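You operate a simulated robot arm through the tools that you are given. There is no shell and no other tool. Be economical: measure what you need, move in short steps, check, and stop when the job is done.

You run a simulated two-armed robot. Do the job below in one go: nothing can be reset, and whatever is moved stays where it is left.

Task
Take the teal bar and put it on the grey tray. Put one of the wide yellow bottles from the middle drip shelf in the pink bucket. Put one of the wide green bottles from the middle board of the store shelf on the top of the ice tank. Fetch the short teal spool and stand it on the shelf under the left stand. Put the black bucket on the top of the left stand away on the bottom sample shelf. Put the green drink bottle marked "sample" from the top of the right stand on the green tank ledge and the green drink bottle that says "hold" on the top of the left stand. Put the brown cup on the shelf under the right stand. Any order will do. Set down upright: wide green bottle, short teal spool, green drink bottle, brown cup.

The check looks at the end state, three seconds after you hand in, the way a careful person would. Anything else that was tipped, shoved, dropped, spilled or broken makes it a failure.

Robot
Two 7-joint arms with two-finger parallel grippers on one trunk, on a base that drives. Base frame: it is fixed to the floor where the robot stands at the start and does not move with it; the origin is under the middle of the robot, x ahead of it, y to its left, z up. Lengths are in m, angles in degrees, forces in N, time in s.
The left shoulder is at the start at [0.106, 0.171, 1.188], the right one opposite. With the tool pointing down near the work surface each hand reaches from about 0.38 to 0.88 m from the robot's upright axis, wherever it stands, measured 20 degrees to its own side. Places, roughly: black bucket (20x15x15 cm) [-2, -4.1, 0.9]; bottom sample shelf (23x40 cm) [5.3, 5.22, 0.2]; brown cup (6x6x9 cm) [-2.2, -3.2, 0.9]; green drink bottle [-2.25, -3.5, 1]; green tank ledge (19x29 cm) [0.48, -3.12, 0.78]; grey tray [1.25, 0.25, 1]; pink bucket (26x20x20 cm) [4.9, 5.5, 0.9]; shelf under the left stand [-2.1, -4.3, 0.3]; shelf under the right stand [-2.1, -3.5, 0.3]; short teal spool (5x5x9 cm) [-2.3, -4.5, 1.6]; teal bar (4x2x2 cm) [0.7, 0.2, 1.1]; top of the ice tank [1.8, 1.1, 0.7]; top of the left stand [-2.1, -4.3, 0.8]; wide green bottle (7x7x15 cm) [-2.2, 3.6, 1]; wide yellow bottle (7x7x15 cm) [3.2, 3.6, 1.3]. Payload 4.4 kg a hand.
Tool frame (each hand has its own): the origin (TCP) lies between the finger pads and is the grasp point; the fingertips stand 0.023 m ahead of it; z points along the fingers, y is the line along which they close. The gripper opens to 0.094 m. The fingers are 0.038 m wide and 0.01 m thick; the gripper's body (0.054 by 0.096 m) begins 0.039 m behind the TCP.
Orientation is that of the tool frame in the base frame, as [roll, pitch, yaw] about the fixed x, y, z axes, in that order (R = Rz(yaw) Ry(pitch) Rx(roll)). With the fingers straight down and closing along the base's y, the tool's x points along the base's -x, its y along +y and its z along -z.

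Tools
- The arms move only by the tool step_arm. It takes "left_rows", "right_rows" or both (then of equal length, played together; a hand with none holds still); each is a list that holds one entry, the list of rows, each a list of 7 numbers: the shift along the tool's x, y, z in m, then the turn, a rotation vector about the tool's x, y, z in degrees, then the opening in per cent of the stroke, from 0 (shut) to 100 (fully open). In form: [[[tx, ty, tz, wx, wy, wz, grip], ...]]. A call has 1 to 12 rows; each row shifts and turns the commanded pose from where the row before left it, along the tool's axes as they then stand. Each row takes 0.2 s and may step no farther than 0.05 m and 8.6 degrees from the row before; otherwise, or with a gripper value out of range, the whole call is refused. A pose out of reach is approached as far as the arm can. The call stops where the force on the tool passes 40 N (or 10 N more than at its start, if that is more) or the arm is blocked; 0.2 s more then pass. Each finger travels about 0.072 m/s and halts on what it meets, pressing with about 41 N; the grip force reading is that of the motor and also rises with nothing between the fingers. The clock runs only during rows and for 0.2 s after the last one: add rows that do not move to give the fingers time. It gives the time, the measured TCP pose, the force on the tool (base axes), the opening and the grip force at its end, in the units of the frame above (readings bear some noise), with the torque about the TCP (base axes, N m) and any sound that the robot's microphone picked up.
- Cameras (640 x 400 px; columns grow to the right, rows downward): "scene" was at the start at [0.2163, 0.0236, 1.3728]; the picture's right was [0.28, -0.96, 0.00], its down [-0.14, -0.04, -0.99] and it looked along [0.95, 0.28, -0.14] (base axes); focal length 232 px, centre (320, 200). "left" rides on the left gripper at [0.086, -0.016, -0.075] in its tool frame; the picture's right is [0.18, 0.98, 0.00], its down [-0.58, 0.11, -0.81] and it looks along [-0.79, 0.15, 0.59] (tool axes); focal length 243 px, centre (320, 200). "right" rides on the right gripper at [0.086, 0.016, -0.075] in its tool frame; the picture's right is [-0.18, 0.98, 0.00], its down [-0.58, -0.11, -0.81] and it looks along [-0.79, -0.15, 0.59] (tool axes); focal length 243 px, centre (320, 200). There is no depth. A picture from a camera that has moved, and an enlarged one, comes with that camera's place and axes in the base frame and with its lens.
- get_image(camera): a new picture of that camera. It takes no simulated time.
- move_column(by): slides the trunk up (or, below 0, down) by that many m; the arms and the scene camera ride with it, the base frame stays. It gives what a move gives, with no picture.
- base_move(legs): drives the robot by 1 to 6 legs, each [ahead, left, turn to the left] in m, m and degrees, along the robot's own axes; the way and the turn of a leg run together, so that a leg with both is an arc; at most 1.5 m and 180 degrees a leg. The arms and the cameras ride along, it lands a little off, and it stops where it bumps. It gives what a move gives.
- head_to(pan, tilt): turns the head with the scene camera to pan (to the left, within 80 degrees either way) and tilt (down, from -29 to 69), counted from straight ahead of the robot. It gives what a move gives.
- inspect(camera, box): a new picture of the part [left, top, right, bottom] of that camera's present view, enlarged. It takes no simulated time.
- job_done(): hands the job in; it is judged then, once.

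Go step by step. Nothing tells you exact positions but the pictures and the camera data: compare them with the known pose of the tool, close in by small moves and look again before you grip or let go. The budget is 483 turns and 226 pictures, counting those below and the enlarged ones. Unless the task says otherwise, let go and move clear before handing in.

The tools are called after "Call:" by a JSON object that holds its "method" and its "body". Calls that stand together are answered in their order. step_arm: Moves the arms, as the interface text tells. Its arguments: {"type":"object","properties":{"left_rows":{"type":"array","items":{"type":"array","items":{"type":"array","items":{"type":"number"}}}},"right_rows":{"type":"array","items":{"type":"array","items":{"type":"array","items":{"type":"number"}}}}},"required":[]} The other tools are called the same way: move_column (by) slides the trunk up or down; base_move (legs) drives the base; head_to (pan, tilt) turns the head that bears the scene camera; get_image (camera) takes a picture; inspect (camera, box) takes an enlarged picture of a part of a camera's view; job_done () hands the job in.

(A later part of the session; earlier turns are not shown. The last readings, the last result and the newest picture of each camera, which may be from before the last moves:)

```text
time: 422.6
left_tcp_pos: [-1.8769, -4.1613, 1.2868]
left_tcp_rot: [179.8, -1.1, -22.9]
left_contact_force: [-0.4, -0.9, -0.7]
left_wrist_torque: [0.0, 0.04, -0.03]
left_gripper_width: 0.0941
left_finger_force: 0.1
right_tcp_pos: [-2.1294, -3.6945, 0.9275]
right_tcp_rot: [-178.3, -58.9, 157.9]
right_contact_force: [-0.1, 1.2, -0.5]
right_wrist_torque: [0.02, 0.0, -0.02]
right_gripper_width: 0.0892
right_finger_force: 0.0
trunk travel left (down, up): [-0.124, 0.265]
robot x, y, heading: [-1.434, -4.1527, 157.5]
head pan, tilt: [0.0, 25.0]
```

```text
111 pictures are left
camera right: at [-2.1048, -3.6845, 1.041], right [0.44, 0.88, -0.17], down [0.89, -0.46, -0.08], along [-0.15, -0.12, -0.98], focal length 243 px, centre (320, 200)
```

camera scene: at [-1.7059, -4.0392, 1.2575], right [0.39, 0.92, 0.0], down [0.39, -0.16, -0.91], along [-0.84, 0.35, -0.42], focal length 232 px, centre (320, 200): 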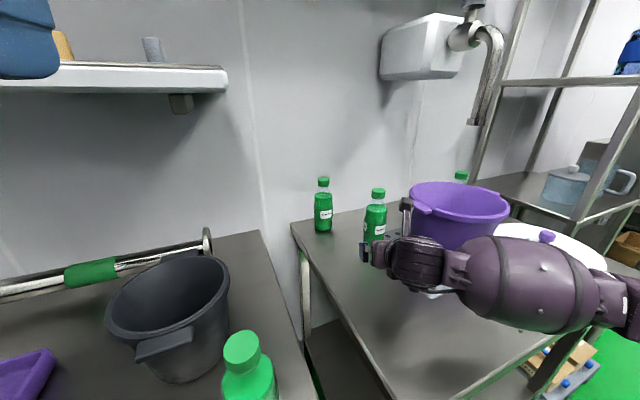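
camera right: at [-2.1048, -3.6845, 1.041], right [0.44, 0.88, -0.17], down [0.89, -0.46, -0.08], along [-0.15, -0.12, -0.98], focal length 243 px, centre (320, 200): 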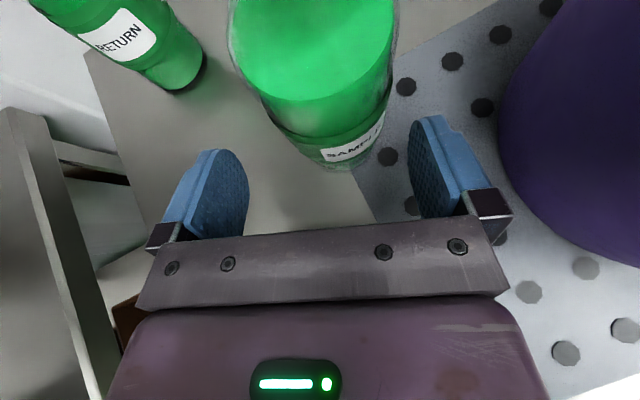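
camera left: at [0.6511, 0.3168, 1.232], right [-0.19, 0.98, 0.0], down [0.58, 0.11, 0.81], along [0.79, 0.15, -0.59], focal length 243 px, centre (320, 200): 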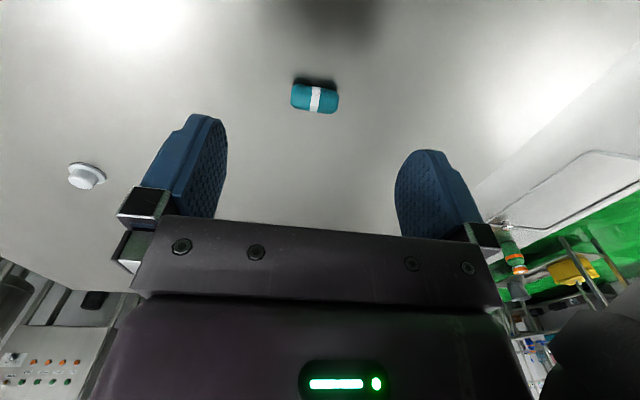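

Call:
{"method": "step_arm", "body": {"right_rows": [[[0.0233, 0.004, 0.0384, 0, 0, 0, 95], [0, 0, 0, 0, 0, 0, 95], [0, 0, 0, 0, 0, 0, 50], [0, 0, 0, 0, 0, 0, 40], [0, 0, 0, 0, 0, 0, 40], [0, 0, 0, 0, 0, 0, 40]]]}}

Call:
{"method": "move_column", "body": {"by": 0.12}}

Call:
{"method": "get_image", "body": {"camera": "scene"}}

```text
time: 424.0
left_tcp_pos: [-1.8777, -4.1613, 1.286]
left_tcp_rot: [179.8, -1.2, -22.8]
left_contact_force: [-0.9, 0.3, -0.1]
left_wrist_torque: [0.03, -0.01, -0.01]
left_gripper_width: 0.0941
left_finger_force: 0.0
right_tcp_pos: [-2.1695, -3.6743, 0.9274]
right_tcp_rot: [-178.4, -58.9, 157.8]
right_contact_force: [0.3, 1.9, 0.7]
right_wrist_torque: [0.24, -0.02, 0.02]
right_gripper_width: 0.0593
right_finger_force: 41.2
trunk travel left (down, up): [-0.124, 0.265]
robot x, y, heading: [-1.4272, -4.1499, 157.1]
head pan, tilt: [0.0, 25.0]
```

```text
time: 425.5
left_tcp_pos: [-1.8795, -4.1599, 1.4038]
left_tcp_rot: [179.8, -1.4, -22.8]
left_contact_force: [-0.3, 0.6, -0.2]
left_wrist_torque: [-0.01, -0.05, 0.0]
left_gripper_width: 0.094
left_finger_force: 0.2
right_tcp_pos: [-2.1713, -3.6737, 1.0437]
right_tcp_rot: [-178.3, -58.7, 157.8]
right_contact_force: [-0.3, 0.4, -3.8]
right_wrist_torque: [-0.02, 0.0, 0.01]
right_gripper_width: 0.059
right_finger_force: 40.6
trunk travel left (down, up): [-0.244, 0.145]
robot x, y, heading: [-1.435, -4.1528, 157.1]
head pan, tilt: [0.0, 25.0]
```

```text
110 pictures are left
camera scene: at [-1.606, -4.081, 1.3924], right [0.39, 0.92, 0.0], down [0.39, -0.16, -0.91], along [-0.84, 0.35, -0.42], focal length 232 px, centre (320, 200)
```

scene: 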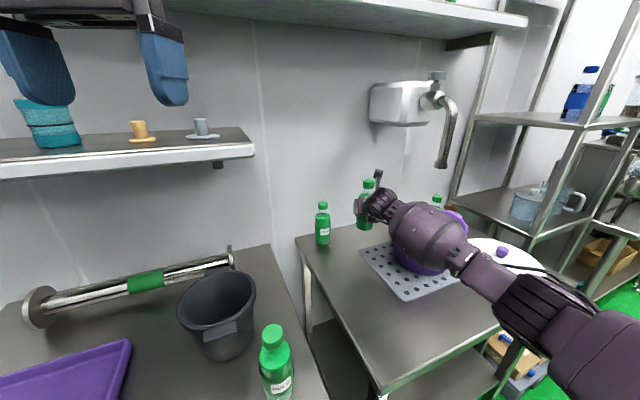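

SAMPLE is held. I'll back out and turn right to face the green tank with its ledge.

Call:
{"method": "base_move", "body": {"legs": [[-0.6, 0, 0], [0, 0, -140]]}}

Call:
{"method": "get_image", "body": {"camera": "scene"}}

```text
time: 434.7
left_tcp_pos: [-0.5463, -4.081, 1.4048]
left_tcp_rot: [179.9, -1.4, -162.1]
left_contact_force: [0.8, 0.7, 1.0]
left_wrist_torque: [0.0, 0.02, 0.02]
left_gripper_width: 0.0939
left_finger_force: 0.1
right_tcp_pos: [-0.0072, -4.2563, 1.047]
right_tcp_rot: [-178.2, -59.0, 18.5]
right_contact_force: [0.4, -1.3, -2.5]
right_wrist_torque: [-0.05, 0.04, 0.02]
right_gripper_width: 0.0589
right_finger_force: 41.7
trunk travel left (down, up): [-0.244, 0.145]
robot x, y, heading: [-0.8795, -4.378, 18.0]
head pan, tilt: [0.0, 25.0]
```

```text
109 pictures are left
camera scene: at [-0.7045, -4.3246, 1.3928], right [0.31, -0.95, 0.0], down [-0.4, -0.13, -0.91], along [0.86, 0.28, -0.42], focal length 232 px, centre (320, 200)
```

scene: 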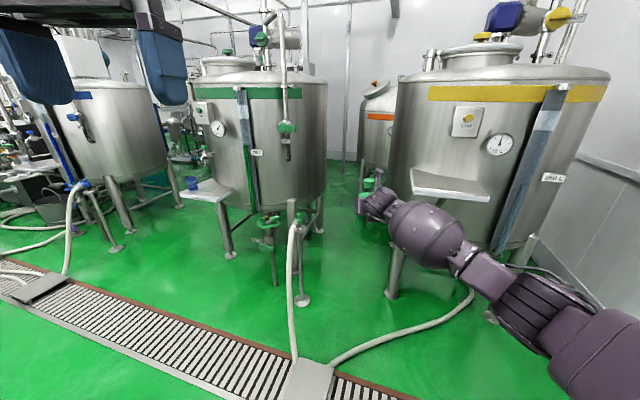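

The green-banded tank's ledge is at left. I'll zoom in on it.

Call:
{"method": "inspect", "body": {"camera": "scene", "box": [150, 140, 330, 300]}}

```text
2.50 times, centred on (240, 220) of scene
camera zoom: at [-0.7045, -4.3246, 1.3928], right [0.31, -0.95, 0.0], down [-0.4, -0.13, -0.91], along [0.86, 0.28, -0.42], focal length 580 px, centre (520, 150)
```

zoom: 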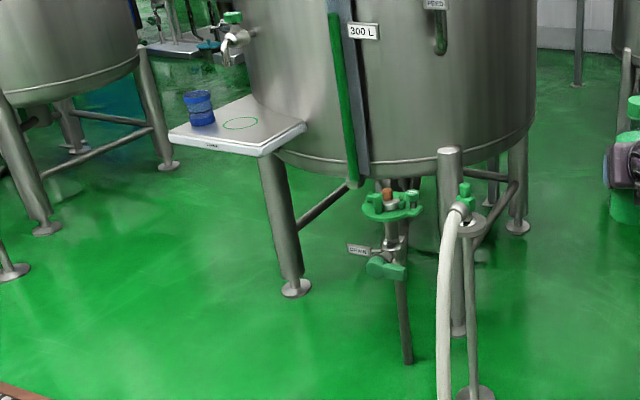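

The ledge spans about x 0.35–0.55, y −3.29 to −2.99, with a tap above its middle. I'll put SAMPLE toward the right front, at about [0.43, -3.21], clear of the tap.

Call:
{"method": "base_move", "body": {"legs": [[0, 0, -18], [0, 1.32, 0], [0.25, 0, 0]]}}

Call:
{"method": "get_image", "body": {"camera": "scene"}}

Call:
{"method": "get_image", "body": {"camera": "right"}}

```text
time: 448.9
left_tcp_pos: [-0.2253, -2.8763, 1.4049]
left_tcp_rot: [179.8, -1.3, -179.8]
left_contact_force: [0.8, -0.6, 0.8]
left_wrist_torque: [-0.05, 0.02, 0.0]
left_gripper_width: 0.094
left_finger_force: 0.0
right_tcp_pos: [0.2351, -3.2102, 1.0465]
right_tcp_rot: [-178.3, -58.8, 0.8]
right_contact_force: [-0.1, 0.4, -3.1]
right_wrist_torque: [0.02, 0.04, 0.02]
right_gripper_width: 0.059
right_finger_force: 40.9
trunk travel left (down, up): [-0.244, 0.145]
robot x, y, heading: [-0.6329, -3.0613, 0.1]
head pan, tilt: [0.0, 25.0]
```

```text
107 pictures are left
camera scene: at [-0.4492, -3.0624, 1.3928], right [0.0, -1.0, 0.0], down [-0.42, 0.0, -0.91], along [0.91, 0.0, -0.42], focal length 232 px, centre (320, 200)
```

scene: 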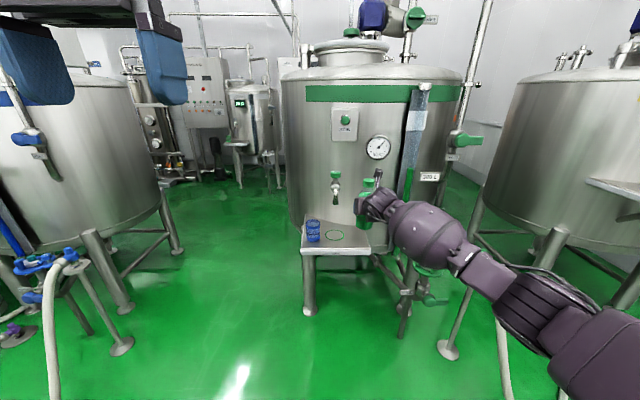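

```text
106 pictures are left
camera right: at [0.2164, -3.229, 1.1595], right [-0.06, -0.98, -0.17], down [-0.99, 0.07, -0.08], along [0.09, 0.17, -0.98], focal length 243 px, centre (320, 200)
```

right: 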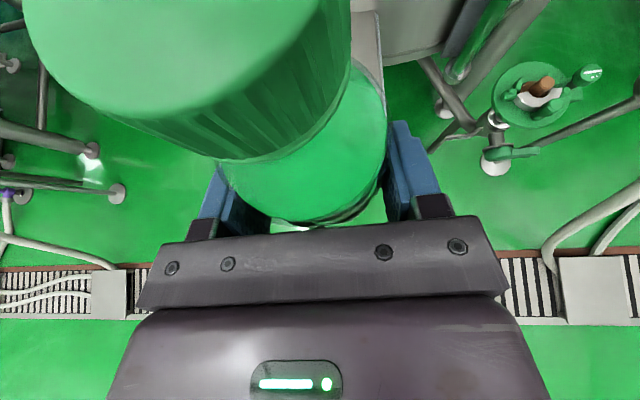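

The tap nozzle is at [0.464, -3.128, 0.955], clear of my chosen spot. I'll move ahead over the ledge.

Call:
{"method": "base_move", "body": {"legs": [[0.173, -0.008, 0]]}}

Call:
{"method": "move_column", "body": {"by": -0.13}}

Call:
{"method": "get_image", "body": {"camera": "scene"}}

Call:
{"method": "get_image", "body": {"camera": "right"}}

```text
time: 450.3
left_tcp_pos: [-0.0541, -2.8858, 1.4058]
left_tcp_rot: [179.7, -1.3, -179.8]
left_contact_force: [0.0, 0.2, -0.2]
left_wrist_torque: [0.01, 0.02, 0.0]
left_gripper_width: 0.0937
left_finger_force: 0.1
right_tcp_pos: [0.4045, -3.2187, 1.0467]
right_tcp_rot: [-178.3, -58.8, 0.7]
right_contact_force: [-0.7, -0.1, -4.1]
right_wrist_torque: [-0.04, 0.03, -0.01]
right_gripper_width: 0.0588
right_finger_force: 40.6
trunk travel left (down, up): [-0.244, 0.145]
robot x, y, heading: [-0.4629, -3.0689, 0.0]
head pan, tilt: [0.0, 25.0]
```

```text
time: 451.9
left_tcp_pos: [-0.0582, -2.8861, 1.2771]
left_tcp_rot: [179.9, -1.0, -179.9]
left_contact_force: [-0.1, 0.6, 1.7]
left_wrist_torque: [0.0, -0.02, 0.03]
left_gripper_width: 0.094
left_finger_force: 0.0
right_tcp_pos: [0.4023, -3.2207, 0.9204]
right_tcp_rot: [-178.3, -59.1, 0.7]
right_contact_force: [-0.2, -0.5, -2.4]
right_wrist_torque: [-0.01, 0.08, -0.03]
right_gripper_width: 0.0591
right_finger_force: 41.0
trunk travel left (down, up): [-0.114, 0.275]
robot x, y, heading: [-0.4651, -3.0694, 0.1]
head pan, tilt: [0.0, 25.0]
```

```text
105 pictures are left
camera scene: at [-0.1597, -3.0698, 1.2455], right [0.0, -1.0, 0.0], down [-0.42, 0.0, -0.91], along [0.91, 0.0, -0.42], focal length 232 px, centre (320, 200)
```

scene: 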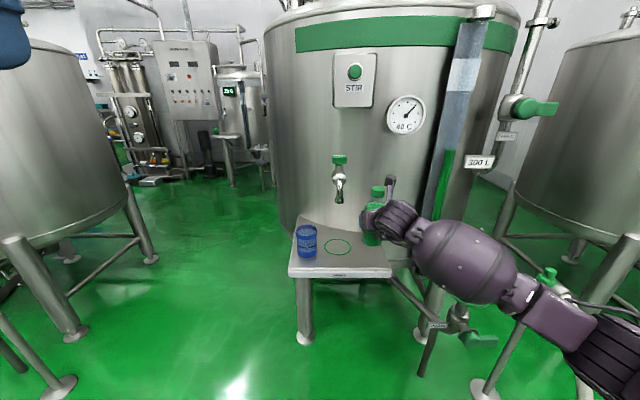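

```text
104 pictures are left
camera right: at [0.385, -3.2383, 1.0336], right [-0.06, -0.98, -0.17], down [-0.99, 0.07, -0.08], along [0.1, 0.17, -0.98], focal length 243 px, centre (320, 200)
```

right: 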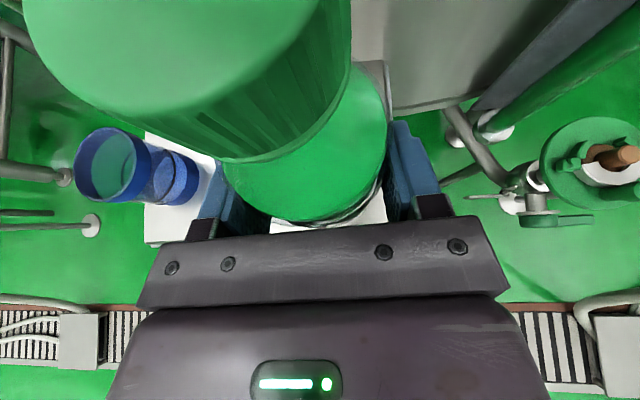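

The ledge's right edge is close, so I'll shift 1.4 cm left, then lower in stages to contact.

Call:
{"method": "step_arm", "body": {"right_rows": [[[0.005, -0.014, 0.008, 0, 0, 0, 40], [0, 0, 0, 0, 0, 0, 40]]]}}

Call:
{"method": "move_column", "body": {"by": -0.045}}

Call:
{"method": "step_arm", "body": {"right_rows": [[[-0.0043, 0, 0.0026, 0, 0, 0, 40], [0, 0, 0, 0, 0, 0, 40]]]}}

Call:
{"method": "step_arm", "body": {"right_rows": [[[-0.0034, 0, 0.0021, 0, 0, 0, 40], [0, 0, 0, 0, 0, 0, 40]]]}}

```text
time: 452.5
left_tcp_pos: [-0.0552, -2.8859, 1.2754]
left_tcp_rot: [179.9, -1.2, -180.0]
left_contact_force: [0.3, 0.5, -0.5]
left_wrist_torque: [0.03, 0.01, -0.01]
left_gripper_width: 0.0941
left_finger_force: 0.0
right_tcp_pos: [0.4129, -3.2055, 0.9173]
right_tcp_rot: [-178.3, -59.0, 0.8]
right_contact_force: [0.2, 0.6, -2.8]
right_wrist_torque: [0.05, 0.04, 0.0]
right_gripper_width: 0.0593
right_finger_force: 41.5
trunk travel left (down, up): [-0.114, 0.275]
robot x, y, heading: [-0.4627, -3.0703, 0.1]
head pan, tilt: [0.0, 25.0]
```

```text
time: 453.4
left_tcp_pos: [-0.0577, -2.8854, 1.2317]
left_tcp_rot: [179.6, -1.0, -180.0]
left_contact_force: [-2.0, -0.6, 1.3]
left_wrist_torque: [0.0, -0.03, -0.01]
left_gripper_width: 0.094
left_finger_force: 0.0
right_tcp_pos: [0.4118, -3.2061, 0.8763]
right_tcp_rot: [-178.3, -59.1, 0.7]
right_contact_force: [-0.4, 0.0, -2.6]
right_wrist_torque: [0.02, 0.04, -0.03]
right_gripper_width: 0.0593
right_finger_force: 40.8
trunk travel left (down, up): [-0.069, 0.32]
robot x, y, heading: [-0.4633, -3.0706, -0.2]
head pan, tilt: [0.0, 25.0]
```

```text
time: 454.0
left_tcp_pos: [-0.0556, -2.886, 1.231]
left_tcp_rot: [179.8, -1.2, -179.9]
left_contact_force: [-0.5, 0.7, 0.4]
left_wrist_torque: [0.0, -0.02, 0.0]
left_gripper_width: 0.0941
left_finger_force: 0.0
right_tcp_pos: [0.4127, -3.2053, 0.8675]
right_tcp_rot: [-178.4, -58.9, 0.7]
right_contact_force: [0.5, 0.1, -3.0]
right_wrist_torque: [-0.04, 0.02, -0.03]
right_gripper_width: 0.0593
right_finger_force: 41.1
trunk travel left (down, up): [-0.069, 0.32]
robot x, y, heading: [-0.4622, -3.0697, 0.1]
head pan, tilt: [0.0, 25.0]
```

```text
time: 454.6
left_tcp_pos: [-0.055, -2.8859, 1.2312]
left_tcp_rot: [179.8, -1.2, -180.0]
left_contact_force: [1.2, 0.0, -0.6]
left_wrist_torque: [0.0, 0.02, 0.02]
left_gripper_width: 0.094
left_finger_force: 0.0
right_tcp_pos: [0.4136, -3.2052, 0.8635]
right_tcp_rot: [-178.4, -58.9, 0.7]
right_contact_force: [0.2, 0.4, -3.2]
right_wrist_torque: [-0.01, 0.07, 0.01]
right_gripper_width: 0.0591
right_finger_force: 40.6
trunk travel left (down, up): [-0.069, 0.32]
robot x, y, heading: [-0.4668, -3.0665, 0.0]
head pan, tilt: [0.0, 25.0]
```

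Call:
{"method": "step_arm", "body": {"right_rows": [[[-0.0034, 0, 0.0021, 0, 0, 0, 40], [0, 0, 0, 0, 0, 0, 40]]]}}

Call:
{"method": "step_arm", "body": {"right_rows": [[[-0.0034, 0, 0.0021, 0, 0, 0, 40], [0, 0, 0, 0, 0, 0, 40]]]}}

Call:
{"method": "step_arm", "body": {"right_rows": [[[-0.0026, 0, 0.0016, 0, 0, 0, 40], [0, 0, 0, 0, 0, 0, 40]]]}}

```text
time: 455.2
left_tcp_pos: [-0.0549, -2.8845, 1.2299]
left_tcp_rot: [179.8, -1.3, -179.9]
left_contact_force: [-0.5, -0.1, 0.0]
left_wrist_torque: [0.01, -0.02, -0.01]
left_gripper_width: 0.094
left_finger_force: 0.1
right_tcp_pos: [0.4127, -3.2044, 0.8589]
right_tcp_rot: [-178.3, -58.8, 0.8]
right_contact_force: [0.0, 0.0, -3.2]
right_wrist_torque: [-0.01, 0.02, 0.02]
right_gripper_width: 0.059
right_finger_force: 41.3
trunk travel left (down, up): [-0.069, 0.32]
robot x, y, heading: [-0.462, -3.0679, 0.1]
head pan, tilt: [0.0, 25.0]
```

```text
time: 455.8
left_tcp_pos: [-0.055, -2.8853, 1.2307]
left_tcp_rot: [179.8, -1.3, -179.9]
left_contact_force: [-0.2, 0.9, 0.7]
left_wrist_torque: [0.01, 0.02, 0.01]
left_gripper_width: 0.0942
left_finger_force: 0.0
right_tcp_pos: [0.4141, -3.2047, 0.8565]
right_tcp_rot: [-178.3, -58.9, 0.7]
right_contact_force: [-0.3, 0.3, -1.1]
right_wrist_torque: [-0.03, 0.01, 0.02]
right_gripper_width: 0.0593
right_finger_force: 41.4
trunk travel left (down, up): [-0.069, 0.32]
robot x, y, heading: [-0.4642, -3.0703, 0.1]
head pan, tilt: [0.0, 25.0]
```

```text
time: 456.4
left_tcp_pos: [-0.0576, -2.8845, 1.2319]
left_tcp_rot: [179.8, -1.1, -179.9]
left_contact_force: [0.0, -0.7, -0.7]
left_wrist_torque: [-0.03, 0.02, 0.02]
left_gripper_width: 0.0939
left_finger_force: 0.1
right_tcp_pos: [0.4116, -3.2049, 0.8562]
right_tcp_rot: [-178.3, -59.2, 0.8]
right_contact_force: [2.3, -1.7, 12.2]
right_wrist_torque: [-0.48, -0.16, 0.01]
right_gripper_width: 0.0588
right_finger_force: 41.0
trunk travel left (down, up): [-0.069, 0.32]
robot x, y, heading: [-0.4637, -3.0682, 0.1]
head pan, tilt: [0.0, 25.0]
```

Contact with the ledge. I'll relax, open and withdraw.

Call:
{"method": "step_arm", "body": {"right_rows": [[[0.0016, 0, -0.001, 0, 0, 0, 40], [0, 0, 0, 0, 0, 0, 60], [0, 0, 0, 0, 0, 0, 80], [0, 0, 0, 0, 0, 0, 100], [0, 0, 0, 0, 0, 0, 100]]]}}

Call:
{"method": "step_arm", "body": {"right_rows": [[[-0.0104, 0, -0.0171, 0, 0, 0, 100], [-0.0156, 0, -0.0256, 0, 0, 0, 100], [-0.0208, 0, -0.0342, 0, 0, 0, 100], [0, 0, 0, 0, 0, 0, 100]]]}}

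Call:
{"method": "inspect", "body": {"camera": "scene", "box": [260, 140, 440, 300]}}

```text
time: 457.6
left_tcp_pos: [-0.0556, -2.8864, 1.2308]
left_tcp_rot: [179.8, -1.2, -179.9]
left_contact_force: [0.1, 0.3, 0.2]
left_wrist_torque: [-0.02, -0.03, 0.01]
left_gripper_width: 0.0941
left_finger_force: 0.0
right_tcp_pos: [0.4118, -3.2061, 0.8549]
right_tcp_rot: [-178.3, -58.7, 0.6]
right_contact_force: [-0.3, 0.8, -0.7]
right_wrist_torque: [-0.04, 0.0, 0.03]
right_gripper_width: 0.0941
right_finger_force: 0.0
trunk travel left (down, up): [-0.069, 0.32]
robot x, y, heading: [-0.4606, -3.0687, 0.1]
head pan, tilt: [0.0, 25.0]
```

```text
time: 458.6
left_tcp_pos: [-0.0542, -2.8851, 1.2307]
left_tcp_rot: [179.8, -1.3, -179.9]
left_contact_force: [-0.3, 0.1, -0.1]
left_wrist_torque: [0.04, 0.03, 0.02]
left_gripper_width: 0.094
left_finger_force: 0.0
right_tcp_pos: [0.3233, -3.2087, 0.8529]
right_tcp_rot: [-178.2, -58.8, 0.7]
right_contact_force: [-0.7, 0.7, 0.3]
right_wrist_torque: [-0.02, -0.04, -0.02]
right_gripper_width: 0.094
right_finger_force: 0.2
trunk travel left (down, up): [-0.069, 0.32]
robot x, y, heading: [-0.4655, -3.0675, 0.3]
head pan, tilt: [0.0, 25.0]
```

```text
2.50 times, centred on (350, 220) of scene
camera zoom: at [-0.1143, -3.0697, 1.1875], right [0.0, -1.0, 0.0], down [-0.42, 0.0, -0.91], along [0.91, 0.0, -0.42], focal length 580 px, centre (245, 150)
```

zoom: 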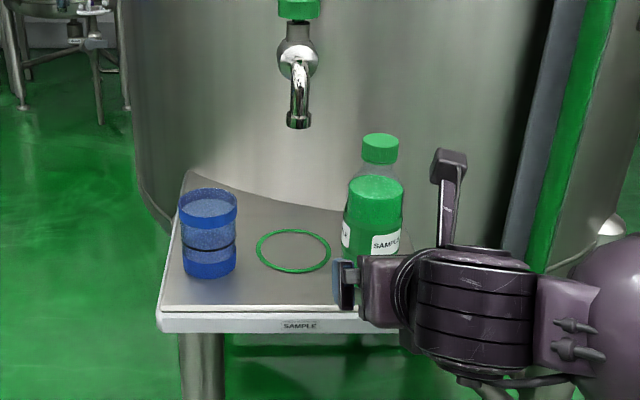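

SAMPLE stands on the ledge. Next is the brown cup: I'll back off, raise and turn to the right stand.

Call:
{"method": "base_move", "body": {"legs": [[-0.3, 0, 0]]}}

Call:
{"method": "move_column", "body": {"by": 0.13}}

Call:
{"method": "base_move", "body": {"legs": [[0, 0, 180], [0, 0.3, 0]]}}

Call:
{"method": "get_image", "body": {"camera": "scene"}}

```text
time: 460.6
left_tcp_pos: [-0.3543, -2.8855, 1.2311]
left_tcp_rot: [179.8, -1.1, -179.7]
left_contact_force: [-0.1, -0.9, 0.9]
left_wrist_torque: [0.03, 0.02, -0.02]
left_gripper_width: 0.0941
left_finger_force: 0.0
right_tcp_pos: [0.0255, -3.2069, 0.8552]
right_tcp_rot: [-178.2, -58.9, 1.0]
right_contact_force: [0.1, -0.5, -0.5]
right_wrist_torque: [-0.02, 0.02, 0.03]
right_gripper_width: 0.0939
right_finger_force: 0.0
trunk travel left (down, up): [-0.069, 0.32]
robot x, y, heading: [-0.7628, -3.0683, 0.5]
head pan, tilt: [0.0, 25.0]
```

```text
time: 462.2
left_tcp_pos: [-0.3523, -2.8848, 1.3592]
left_tcp_rot: [179.7, -1.5, -179.7]
left_contact_force: [0.6, 0.6, -0.2]
left_wrist_torque: [0.0, 0.01, -0.01]
left_gripper_width: 0.0942
left_finger_force: 0.0
right_tcp_pos: [0.0266, -3.2064, 0.9807]
right_tcp_rot: [-178.3, -58.6, 0.9]
right_contact_force: [0.4, -1.1, 0.1]
right_wrist_torque: [0.0, 0.02, 0.01]
right_gripper_width: 0.094
right_finger_force: 0.1
trunk travel left (down, up): [-0.199, 0.19]
robot x, y, heading: [-0.7624, -3.0679, 0.5]
head pan, tilt: [0.0, 25.0]
```

```text
time: 472.8
left_tcp_pos: [-1.1683, -3.5549, 1.3608]
left_tcp_rot: [179.7, -1.1, 0.2]
left_contact_force: [0.3, 0.4, -0.3]
left_wrist_torque: [0.0, -0.02, -0.02]
left_gripper_width: 0.0939
left_finger_force: 0.1
right_tcp_pos: [-1.546, -3.231, 0.9831]
right_tcp_rot: [-178.4, -58.9, -179.2]
right_contact_force: [-0.6, 0.6, -0.3]
right_wrist_torque: [0.04, -0.02, 0.0]
right_gripper_width: 0.0939
right_finger_force: 0.1
trunk travel left (down, up): [-0.199, 0.19]
robot x, y, heading: [-0.7618, -3.372, -179.8]
head pan, tilt: [0.0, 25.0]
```

```text
102 pictures are left
camera scene: at [-0.9843, -3.3746, 1.3444], right [0.0, 1.0, 0.0], down [0.42, 0.0, -0.91], along [-0.91, 0.0, -0.42], focal length 232 px, centre (320, 200)
```

scene: 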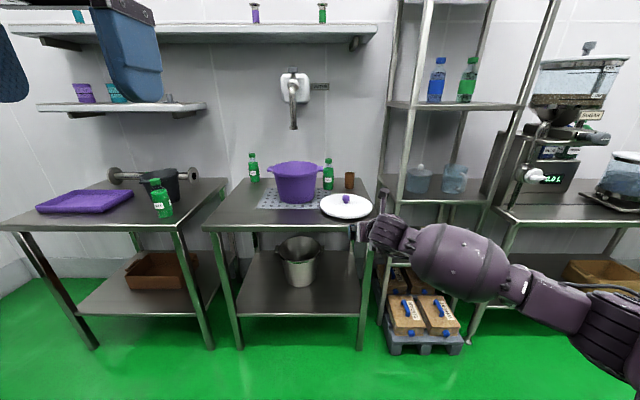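

The cup is at about [-2.25, -3.205]. I'll drive in above the lid, then check with the hand camera.

Call:
{"method": "base_move", "body": {"legs": [[0.52, -0.025, 0]]}}

Call:
{"method": "get_image", "body": {"camera": "right"}}

```text
time: 475.8
left_tcp_pos: [-1.6842, -3.5328, 1.3604]
left_tcp_rot: [179.8, -1.2, 0.4]
left_contact_force: [0.8, 0.7, 1.1]
left_wrist_torque: [0.0, 0.04, 0.0]
left_gripper_width: 0.094
left_finger_force: 0.0
right_tcp_pos: [-2.0651, -3.2145, 0.9842]
right_tcp_rot: [-178.4, -58.8, -179.0]
right_contact_force: [1.0, 0.8, 0.2]
right_wrist_torque: [-0.01, -0.02, -0.02]
right_gripper_width: 0.0938
right_finger_force: 0.1
trunk travel left (down, up): [-0.199, 0.19]
robot x, y, heading: [-1.2773, -3.3536, -179.4]
head pan, tilt: [0.0, 25.0]
```

```text
101 pictures are left
camera right: at [-2.0461, -3.1951, 1.0966], right [0.05, 0.98, -0.17], down [0.99, -0.07, -0.08], along [-0.09, -0.17, -0.98], focal length 243 px, centre (320, 200)
```

right: 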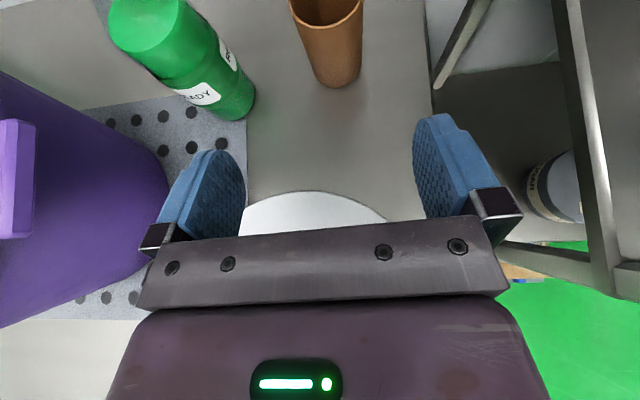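

The cup centre is at about [-2.22, -3.208]. I'll descend behind the lid, then move forward to straddle it.

Call:
{"method": "step_arm", "body": {"right_rows": [[[-0.0173, 0.002, 0.0319, 0, 0, 0, 100], [-0.0173, 0.002, 0.0319, 0, 0, 0, 100], [-0.0173, 0.002, 0.0319, 0, 0, 0, 100], [0, 0, 0, 0, 0, 0, 100]]]}}

Call:
{"method": "get_image", "body": {"camera": "right"}}

```text
time: 476.8
left_tcp_pos: [-1.6838, -3.5334, 1.3609]
left_tcp_rot: [179.7, -1.2, 0.3]
left_contact_force: [-0.1, -0.1, -0.1]
left_wrist_torque: [-0.02, 0.01, -0.01]
left_gripper_width: 0.0944
left_finger_force: 0.0
right_tcp_pos: [-2.119, -3.2108, 0.8903]
right_tcp_rot: [-178.5, -58.9, -179.1]
right_contact_force: [-0.1, 0.7, 0.2]
right_wrist_torque: [-0.01, -0.08, 0.01]
right_gripper_width: 0.0939
right_finger_force: 0.0
trunk travel left (down, up): [-0.199, 0.19]
robot x, y, heading: [-1.276, -3.3479, -179.6]
head pan, tilt: [0.0, 25.0]
```

```text
100 pictures are left
camera right: at [-2.1008, -3.1929, 1.0025], right [0.05, 0.98, -0.17], down [0.99, -0.07, -0.08], along [-0.09, -0.17, -0.98], focal length 243 px, centre (320, 200)
```

right: 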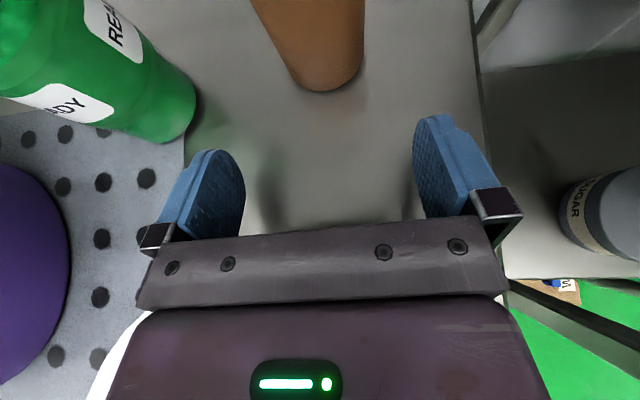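

Call:
{"method": "step_arm", "body": {"right_rows": [[[0.0229, 0.001, 0.0377, 0, 0, 0, 100], [0.0219, 0, 0.036, 0, 0, 0, 100], [0, 0, 0, 0, 0, 0, 100], [0, 0, 0, 0, 0, 0, 55], [0, 0, 0, 0, 0, 0, 40], [0, 0, 0, 0, 0, 0, 40], [0, 0, 0, 0, 0, 0, 40]]]}}

Call:
{"method": "get_image", "body": {"camera": "right"}}

```text
time: 478.4
left_tcp_pos: [-1.6841, -3.5339, 1.3609]
left_tcp_rot: [179.8, -1.2, 0.5]
left_contact_force: [0.5, -0.2, 0.0]
left_wrist_torque: [0.0, 0.0, -0.02]
left_gripper_width: 0.094
left_finger_force: 0.0
right_tcp_pos: [-2.2074, -3.2142, 0.8889]
right_tcp_rot: [-178.3, -59.0, -179.0]
right_contact_force: [-0.1, 0.3, 0.3]
right_wrist_torque: [0.01, -0.02, 0.01]
right_gripper_width: 0.0493
right_finger_force: 40.2
trunk travel left (down, up): [-0.199, 0.19]
robot x, y, heading: [-1.2741, -3.3457, -179.7]
head pan, tilt: [0.0, 25.0]
```

```text
99 pictures are left
camera right: at [-2.1875, -3.1958, 1.002], right [0.05, 0.98, -0.17], down [0.99, -0.07, -0.08], along [-0.09, -0.17, -0.98], focal length 243 px, centre (320, 200)
```

right: 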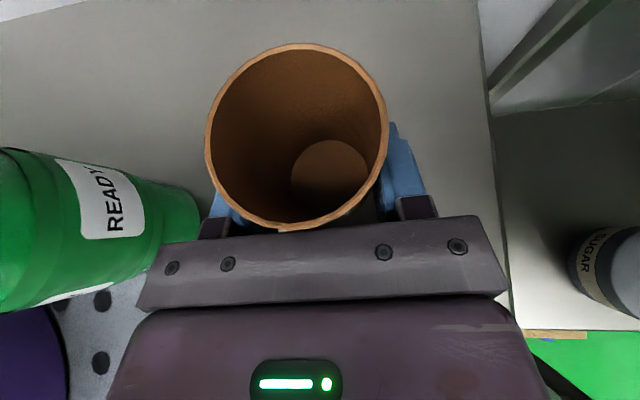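

The cup is held. I'll lift it, back out, and look at the shelf under the right stand.

Call:
{"method": "move_column", "body": {"by": 0.13}}

Call:
{"method": "base_move", "body": {"legs": [[-0.62, 0, 0]]}}

Call:
{"method": "head_to", "body": {"pan": 0, "tilt": 35}}

Call:
{"method": "get_image", "body": {"camera": "scene"}}

```text
time: 480.0
left_tcp_pos: [-1.6862, -3.5349, 1.4903]
left_tcp_rot: [179.9, -1.3, 0.4]
left_contact_force: [-0.9, 0.7, 0.3]
left_wrist_torque: [0.04, -0.01, 0.0]
left_gripper_width: 0.0939
left_finger_force: 0.0
right_tcp_pos: [-2.2029, -3.2135, 1.1488]
right_tcp_rot: [-178.6, -67.2, -178.9]
right_contact_force: [-0.1, 0.7, -0.4]
right_wrist_torque: [-0.01, 0.04, 0.0]
right_gripper_width: 0.0496
right_finger_force: 40.3
trunk travel left (down, up): [-0.329, 0.06]
robot x, y, heading: [-1.2777, -3.3479, -179.6]
head pan, tilt: [0.0, 25.0]
```

```text
time: 483.4
left_tcp_pos: [-1.0669, -3.5285, 1.4914]
left_tcp_rot: [179.8, -1.2, 0.1]
left_contact_force: [0.1, -0.2, 0.4]
left_wrist_torque: [0.01, 0.0, 0.01]
left_gripper_width: 0.0939
left_finger_force: 0.0
right_tcp_pos: [-1.5836, -3.206, 1.1496]
right_tcp_rot: [-178.7, -67.2, -179.0]
right_contact_force: [0.5, -0.1, -0.1]
right_wrist_torque: [-0.03, 0.0, -0.02]
right_gripper_width: 0.0494
right_finger_force: 40.6
trunk travel left (down, up): [-0.329, 0.06]
robot x, y, heading: [-0.6613, -3.3474, -179.8]
head pan, tilt: [0.0, 25.0]
```

```text
time: 484.2
left_tcp_pos: [-1.0686, -3.5293, 1.4914]
left_tcp_rot: [179.7, -1.2, 0.1]
left_contact_force: [-0.4, 0.1, -0.2]
left_wrist_torque: [0.01, -0.04, 0.0]
left_gripper_width: 0.0939
left_finger_force: 0.1
right_tcp_pos: [-1.5858, -3.2059, 1.1499]
right_tcp_rot: [-178.6, -67.3, -179.1]
right_contact_force: [0.4, -0.3, -0.7]
right_wrist_torque: [-0.02, -0.01, 0.01]
right_gripper_width: 0.0496
right_finger_force: 41.2
trunk travel left (down, up): [-0.329, 0.06]
robot x, y, heading: [-0.6622, -3.3441, -180.0]
head pan, tilt: [0.0, 35.0]
```

```text
98 pictures are left
camera scene: at [-0.8084, -3.3484, 1.4662], right [0.0, 1.0, 0.0], down [0.57, 0.0, -0.82], along [-0.82, 0.0, -0.57], focal length 232 px, centre (320, 200)
```

scene: 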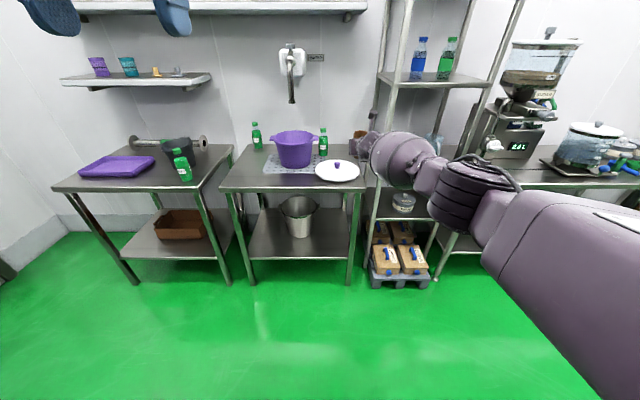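

The lower shelf of the right stand is at z≈0.28, with the metal bucket in the middle-back. I'll put the cup at the front left, about [-1.94, -3.70]. First I'll shift left and lower the trunk.

Call:
{"method": "base_move", "body": {"legs": [[0, 0.5, 0]]}}

Call:
{"method": "move_column", "body": {"by": -0.32}}

Call:
{"method": "step_arm", "body": {"right_rows": [[[-0.037, 0, 0.0156, 0, 0, 0, 40], [-0.037, 0, 0.0156, 0, 0, 0, 40], [-0.037, 0, 0.0156, 0, -2, 0, 40], [-0.037, 0, 0.0156, 0, -2, 0, 40], [-0.037, 0, 0.0156, 0, -2, 0, 40], [-0.037, 0, 0.0156, 0, -2, 0, 40]]]}}

```text
time: 489.1
left_tcp_pos: [-1.0663, -4.0294, 1.4931]
left_tcp_rot: [179.8, -1.2, 0.0]
left_contact_force: [-0.6, 0.2, 0.3]
left_wrist_torque: [0.0, -0.02, -0.02]
left_gripper_width: 0.0941
left_finger_force: 0.2
right_tcp_pos: [-1.5835, -3.7066, 1.1505]
right_tcp_rot: [-178.6, -67.2, -179.2]
right_contact_force: [0.2, -0.1, 0.5]
right_wrist_torque: [0.01, -0.02, 0.02]
right_gripper_width: 0.0495
right_finger_force: 41.1
trunk travel left (down, up): [-0.329, 0.06]
robot x, y, heading: [-0.6601, -3.8501, -179.8]
head pan, tilt: [0.0, 35.0]
```

```text
time: 492.2
left_tcp_pos: [-1.0665, -4.0284, 1.1712]
left_tcp_rot: [179.9, -1.2, -0.1]
left_contact_force: [0.5, 0.6, 0.9]
left_wrist_torque: [0.0, -0.02, -0.01]
left_gripper_width: 0.0939
left_finger_force: 0.0
right_tcp_pos: [-1.5827, -3.7081, 0.8317]
right_tcp_rot: [-178.6, -67.2, -179.2]
right_contact_force: [-0.2, -0.7, 0.1]
right_wrist_torque: [0.03, 0.02, 0.0]
right_gripper_width: 0.0491
right_finger_force: 41.4
trunk travel left (down, up): [-0.009, 0.38]
robot x, y, heading: [-0.6591, -3.8497, -179.8]
head pan, tilt: [0.0, 35.0]
```

```text
time: 493.6
left_tcp_pos: [-1.067, -4.0293, 1.1705]
left_tcp_rot: [179.8, -1.2, 0.0]
left_contact_force: [0.5, 0.3, 0.0]
left_wrist_torque: [0.01, 0.01, 0.0]
left_gripper_width: 0.0939
left_finger_force: 0.0
right_tcp_pos: [-1.5925, -3.6428, 0.7308]
right_tcp_rot: [-178.9, -59.5, -178.7]
right_contact_force: [0.8, 0.5, 0.0]
right_wrist_torque: [0.01, 0.02, -0.01]
right_gripper_width: 0.0495
right_finger_force: 41.2
right hand out of reach, approached as far as the arm can: row 1, 2, 3, 4, 5, 6
trunk travel left (down, up): [-0.009, 0.38]
robot x, y, heading: [-0.6596, -3.8467, -179.8]
head pan, tilt: [0.0, 35.0]
```

Call:
{"method": "get_image", "body": {"camera": "scene"}}

```text
97 pictures are left
camera scene: at [-1.0503, -3.8504, 1.1], right [0.0, 1.0, 0.0], down [0.57, 0.0, -0.82], along [-0.82, 0.0, -0.57], focal length 232 px, centre (320, 200)
```

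scene: 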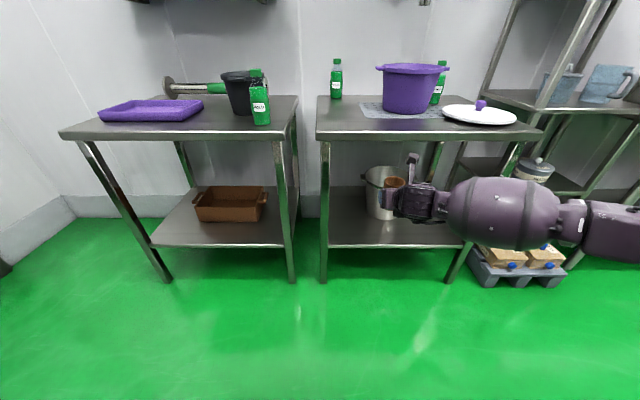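

The forearm comes in from the right. The cup is round, so hand yaw is free: I'll yaw the hand left to ease the wrist, then try lowering.

Call:
{"method": "step_arm", "body": {"right_rows": [[[0, 0, 0, 6.9, 0, -4.06, 40], [0, 0, 0, 6.9, 0, -4.06, 40], [0, 0, 0, 6.9, 0, -4.06, 40], [0, 0, 0, 6.9, 0, -4.06, 40], [0, 0, 0, 6.9, 0, -4.06, 40], [-0.034, 0, 0.02, 0, 0, 0, 40], [-0.034, 0, 0.02, 0, 0, 0, 40], [-0.034, 0, 0.02, 0, 0, 0, 40], [-0.034, 0, 0.02, 0, 0, 0, 40]]]}}

Call:
{"method": "get_image", "body": {"camera": "scene"}}

```text
time: 495.6
left_tcp_pos: [-1.0684, -4.0296, 1.1706]
left_tcp_rot: [179.9, -1.2, 0.0]
left_contact_force: [-0.3, 0.5, -0.1]
left_wrist_torque: [0.01, -0.02, -0.03]
left_gripper_width: 0.0941
left_finger_force: 0.0
right_tcp_pos: [-1.591, -3.6436, 0.5729]
right_tcp_rot: [-178.7, -59.5, -139.0]
right_contact_force: [-0.7, 0.6, -0.1]
right_wrist_torque: [0.04, -0.03, 0.01]
right_gripper_width: 0.0497
right_finger_force: 41.5
trunk travel left (down, up): [-0.009, 0.38]
robot x, y, heading: [-0.658, -3.8462, -180.1]
head pan, tilt: [0.0, 35.0]
```

```text
96 pictures are left
camera scene: at [-1.0512, -3.8503, 1.0994], right [0.0, 1.0, 0.0], down [0.57, 0.0, -0.82], along [-0.82, 0.0, -0.57], focal length 232 px, centre (320, 200)
```

scene: 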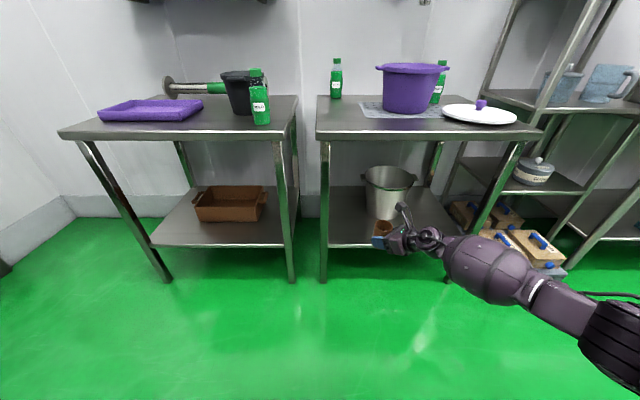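

That works well. I'll lower further here in the open, then turn the robot right 40° so the hand points straight at the shelf.

Call:
{"method": "step_arm", "body": {"right_rows": [[[-0.0327, 0, 0.0193, 0, 0, 0, 40], [-0.0327, 0, 0.0193, 0, 0, 0, 40], [-0.0327, 0, 0.0193, 0, 0, 0, 40], [-0.0327, 0, 0.0193, 0, 0, 0, 40], [0, 0, 0, 0, 0, 0, 40]]]}}

Call:
{"method": "base_move", "body": {"legs": [[0, 0, -40], [-0.04, 0.76, 0]]}}

Call:
{"method": "get_image", "body": {"camera": "scene"}}

Call:
{"method": "get_image", "body": {"camera": "right"}}

```text
time: 496.9
left_tcp_pos: [-1.067, -4.0297, 1.1701]
left_tcp_rot: [179.9, -1.2, 0.1]
left_contact_force: [0.1, -0.6, -0.6]
left_wrist_torque: [0.0, -0.04, 0.0]
left_gripper_width: 0.094
left_finger_force: 0.1
right_tcp_pos: [-1.5856, -3.6491, 0.4433]
right_tcp_rot: [-178.8, -59.6, -138.9]
right_contact_force: [-0.1, 0.3, 0.0]
right_wrist_torque: [-0.01, 0.0, -0.02]
right_gripper_width: 0.0496
right_finger_force: 41.2
right hand out of reach, approached as far as the arm can: row 4
trunk travel left (down, up): [-0.009, 0.38]
robot x, y, heading: [-0.6579, -3.8457, -180.0]
head pan, tilt: [0.0, 35.0]
```

```text
time: 505.8
left_tcp_pos: [-1.5492, -4.3313, 1.1709]
left_tcp_rot: [179.7, -1.1, -40.2]
left_contact_force: [0.4, 0.3, -0.6]
left_wrist_torque: [0.01, 0.0, 0.02]
left_gripper_width: 0.0938
left_finger_force: 0.0
right_tcp_pos: [-1.6989, -3.7049, 0.4428]
right_tcp_rot: [-178.7, -59.5, -179.4]
right_contact_force: [0.0, 0.0, -0.1]
right_wrist_torque: [-0.01, 0.02, 0.02]
right_gripper_width: 0.0496
right_finger_force: 40.7
trunk travel left (down, up): [-0.009, 0.38]
robot x, y, heading: [-1.1231, -4.4587, 139.7]
head pan, tilt: [0.0, 35.0]
```

```text
95 pictures are left
camera scene: at [-1.4198, -4.2077, 1.0998], right [0.65, 0.76, 0.0], down [0.44, -0.37, -0.82], along [-0.63, 0.53, -0.57], focal length 232 px, centre (320, 200)
```

scene: 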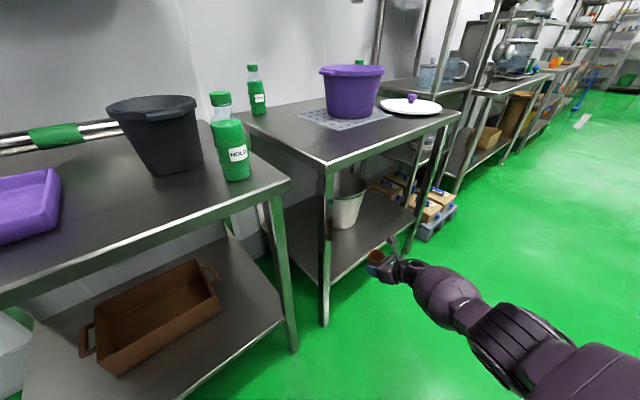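

```text
94 pictures are left
camera right: at [-1.6783, -3.6888, 0.5558], right [0.06, 0.98, -0.17], down [0.99, -0.08, -0.09], along [-0.1, -0.16, -0.98], focal length 243 px, centre (320, 200)
```

right: 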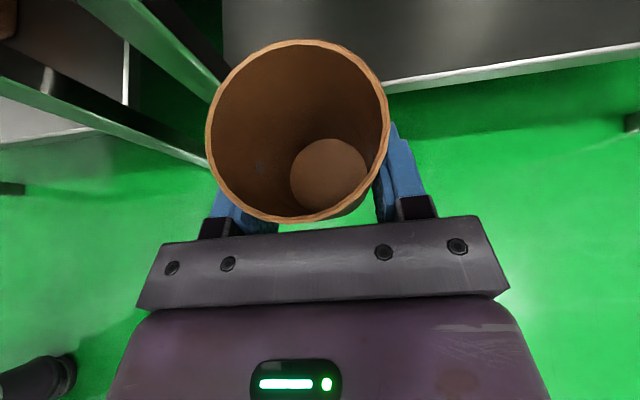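

I have a clear view: the shelf's front edge is at x≈-1.82 and the space is free. I'll move straight in.

Call:
{"method": "base_move", "body": {"legs": [[0.18, 0.15, 0]]}}

Call:
{"method": "get_image", "body": {"camera": "scene"}}

Call:
{"method": "get_image", "body": {"camera": "right"}}

```text
time: 507.8
left_tcp_pos: [-1.7829, -4.3322, 1.1693]
left_tcp_rot: [179.9, -1.2, -40.3]
left_contact_force: [0.0, 0.7, 0.6]
left_wrist_torque: [0.0, 0.0, 0.0]
left_gripper_width: 0.0941
left_finger_force: 0.1
right_tcp_pos: [-1.932, -3.707, 0.4429]
right_tcp_rot: [-178.7, -59.4, -179.4]
right_contact_force: [-0.4, 0.2, -0.1]
right_wrist_torque: [0.0, 0.03, 0.01]
right_gripper_width: 0.0493
right_finger_force: 40.9
trunk travel left (down, up): [-0.009, 0.38]
robot x, y, heading: [-1.3545, -4.454, 139.7]
head pan, tilt: [0.0, 35.0]
```

```text
93 pictures are left
camera scene: at [-1.6527, -4.2078, 1.0996], right [0.65, 0.76, 0.0], down [0.44, -0.37, -0.82], along [-0.63, 0.53, -0.57], focal length 232 px, centre (320, 200)
```

scene: 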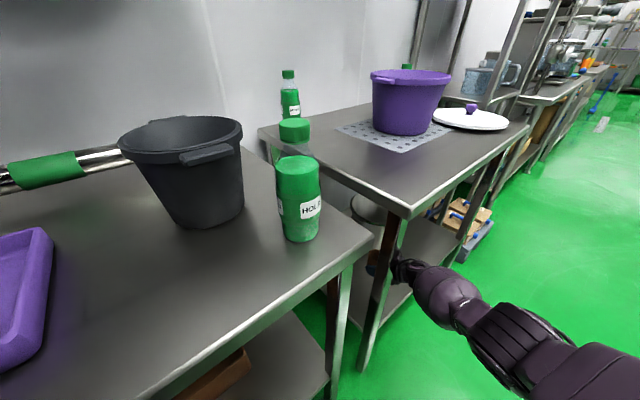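

```text
92 pictures are left
camera right: at [-1.9103, -3.6887, 0.5555], right [0.06, 0.98, -0.17], down [0.99, -0.08, -0.09], along [-0.1, -0.16, -0.98], focal length 243 px, centre (320, 200)
```

right: 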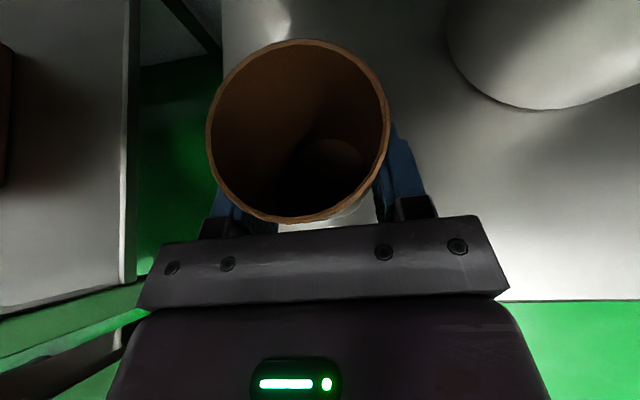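

The position is good; I need about 12 cm more downward. I'll try going down with a bit more yaw.

Call:
{"method": "step_arm", "body": {"right_rows": [[[-0.01, 0, 0.006, 6.9, 0, -4.06, 40], [-0.02, 0, 0.012, 0, 0, 0, 40], [-0.02, 0, 0.012, 0, 0, 0, 40], [0, 0, 0, 0, 0, 0, 40]]]}}

```text
time: 508.8
left_tcp_pos: [-1.7821, -4.3322, 1.1697]
left_tcp_rot: [179.8, -1.2, -40.3]
left_contact_force: [0.3, -0.5, -0.3]
left_wrist_torque: [0.01, -0.01, 0.03]
left_gripper_width: 0.0939
left_finger_force: 0.1
right_tcp_pos: [-1.9216, -3.7387, 0.424]
right_tcp_rot: [-178.7, -59.7, -171.3]
right_contact_force: [0.4, 0.4, 0.1]
right_wrist_torque: [0.02, 0.01, -0.05]
right_gripper_width: 0.0498
right_finger_force: 41.1
right hand out of reach, approached as far as the arm can: row 1, 2, 3
trunk travel left (down, up): [-0.009, 0.38]
robot x, y, heading: [-1.3544, -4.4572, 139.8]
head pan, tilt: [0.0, 35.0]
```

The limit is plain arm extension. I'll back out, square the robot up, pull the hand nearer and lower fully in the open, then drive straight in.

Call:
{"method": "base_move", "body": {"legs": [[-0.25, -0.2, 0], [-0.1, 0, 40]]}}

Call:
{"method": "step_arm", "body": {"right_rows": [[[-0.02, 0, -0.035, 0, 0, 0, 40], [-0.02, 0, -0.035, 0, 0, 0, 40], [-0.02, 0, -0.035, 0, 0, 0, 40], [-0.02, 0, -0.035, 0, 0, 0, 40], [-0.03, 0, 0.018, 0, 0, 0, 40], [-0.03, 0, 0.018, 0, 0, 0, 40], [-0.03, 0, 0.018, 0, 0, 0, 40], [0, 0, 0, 0, 0, 0, 40]]]}}

Call:
{"method": "get_image", "body": {"camera": "scene"}}

```text
time: 512.4
left_tcp_pos: [-1.4323, -4.5344, 1.1707]
left_tcp_rot: [179.6, -1.3, -18.8]
left_contact_force: [0.0, 0.1, 0.5]
left_wrist_torque: [0.01, 0.04, -0.03]
left_gripper_width: 0.0941
left_finger_force: 0.1
right_tcp_pos: [-1.7757, -4.0186, 0.4221]
right_tcp_rot: [-179.1, -59.0, -150.7]
right_contact_force: [-0.2, -0.4, 0.8]
right_wrist_torque: [-0.02, -0.02, 0.0]
right_gripper_width: 0.0497
right_finger_force: 41.0
trunk travel left (down, up): [-0.009, 0.38]
robot x, y, heading: [-0.9865, -4.4961, 161.4]
head pan, tilt: [0.0, 35.0]
stopped in leg 2: the force on the tool passed its limit at 211 N (the readings are from after the stop); the commanded pose is now the measured one
```

```text
time: 514.1
left_tcp_pos: [-1.4332, -4.533, 1.1703]
left_tcp_rot: [179.8, -1.3, -18.7]
left_contact_force: [0.8, -1.3, -0.6]
left_wrist_torque: [-0.01, -0.02, 0.02]
left_gripper_width: 0.094
left_finger_force: 0.0
right_tcp_pos: [-1.6273, -3.9544, 0.3387]
right_tcp_rot: [-179.1, -58.9, -150.7]
right_contact_force: [-0.7, -0.1, -0.1]
right_wrist_torque: [-0.03, 0.01, -0.03]
right_gripper_width: 0.0495
right_finger_force: 41.4
right hand out of reach, approached as far as the arm can: row 7
trunk travel left (down, up): [-0.009, 0.38]
robot x, y, heading: [-0.9882, -4.4924, 161.4]
head pan, tilt: [0.0, 35.0]
```

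```text
91 pictures are left
camera scene: at [-1.3594, -4.3698, 1.0998], right [0.32, 0.95, 0.0], down [0.54, -0.18, -0.82], along [-0.78, 0.26, -0.57], focal length 232 px, centre (320, 200)
```

scene: 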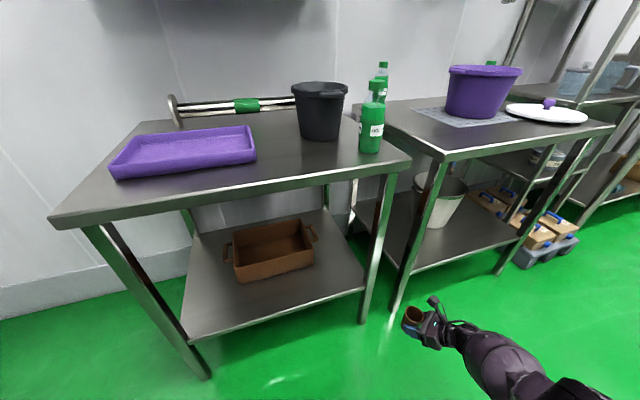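

While turning, the hand knocked a stand leg. The stands and their contents look unmoved; I'll check the cup in the grip.

Call:
{"method": "get_image", "body": {"camera": "right"}}

Call:
{"method": "inspect", "body": {"camera": "scene", "box": [160, 50, 480, 250]}}

```text
90 pictures are left
camera right: at [-1.6188, -3.9295, 0.4523], right [-0.41, 0.9, -0.17], down [0.91, 0.4, -0.08], along [-0.01, -0.18, -0.98], focal length 243 px, centre (320, 200)
```

right: 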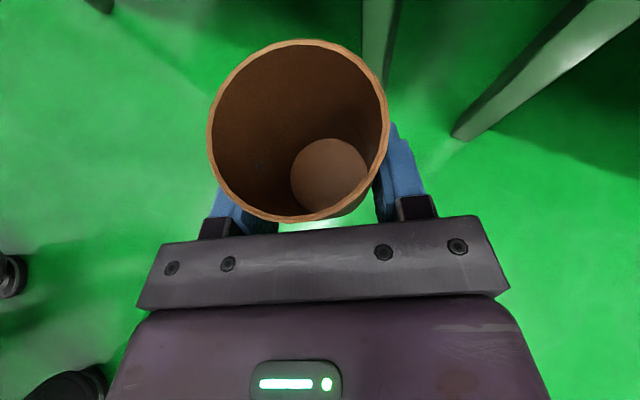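

```text
2.00 times, centred on (320, 150) of scene
camera zoom: at [-1.3594, -4.3698, 1.0998], right [0.32, 0.95, 0.0], down [0.54, -0.18, -0.82], along [-0.78, 0.26, -0.57], focal length 464 px, centre (320, 300)
```

zoom: 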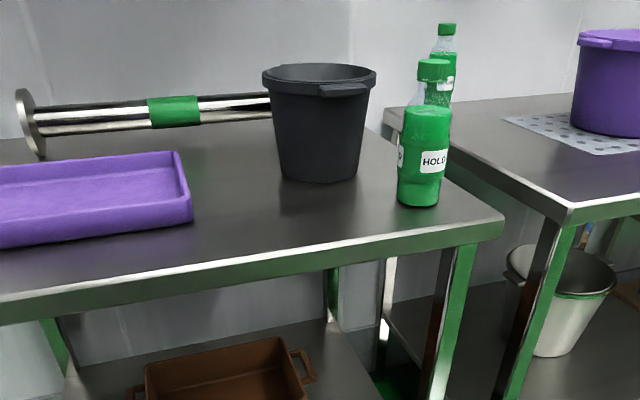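

Nothing was disturbed. I'll back off, square up to heading 180, and test the full lowering in open space.

Call:
{"method": "base_move", "body": {"legs": [[-0.35, 0, 0], [0, 0, 18.6], [0, -0.55, 0]]}}

Call:
{"method": "step_arm", "body": {"right_rows": [[[-0.02, 0, -0.034, 0, 0, 0, 40], [-0.017, 0, 0.0103, 0, 0, 0, 40], [-0.017, 0, 0.0103, 0, 0, 0, 40], [0, 0, 0, 0, 0, 0, 40]]]}}

```text
time: 522.4
left_tcp_pos: [-1.0606, -4.2384, 1.1702]
left_tcp_rot: [179.7, -1.4, -0.2]
left_contact_force: [-0.7, 0.7, 0.0]
left_wrist_torque: [0.0, 0.0, 0.0]
left_gripper_width: 0.0944
left_finger_force: 0.0
right_tcp_pos: [-1.4274, -3.7505, 0.339]
right_tcp_rot: [-179.2, -59.0, -132.1]
right_contact_force: [-0.1, -0.5, 0.1]
right_wrist_torque: [-0.02, -0.02, 0.01]
right_gripper_width: 0.0496
right_finger_force: 41.3
trunk travel left (down, up): [-0.009, 0.38]
robot x, y, heading: [-0.648, -4.0574, 179.9]
head pan, tilt: [0.0, 35.0]
```

```text
time: 523.4
left_tcp_pos: [-1.0595, -4.2389, 1.1708]
left_tcp_rot: [179.7, -1.4, -0.2]
left_contact_force: [0.3, -0.1, -0.2]
left_wrist_torque: [0.01, 0.01, 0.0]
left_gripper_width: 0.0938
left_finger_force: 0.1
right_tcp_pos: [-1.393, -3.729, 0.3193]
right_tcp_rot: [-179.2, -59.0, -132.1]
right_contact_force: [-0.5, 0.4, 0.1]
right_wrist_torque: [0.02, -0.04, -0.01]
right_gripper_width: 0.0495
right_finger_force: 41.4
right hand out of reach, approached as far as the arm can: row 2, 3
trunk travel left (down, up): [-0.009, 0.38]
robot x, y, heading: [-0.648, -4.0578, 179.9]
head pan, tilt: [0.0, 35.0]
```

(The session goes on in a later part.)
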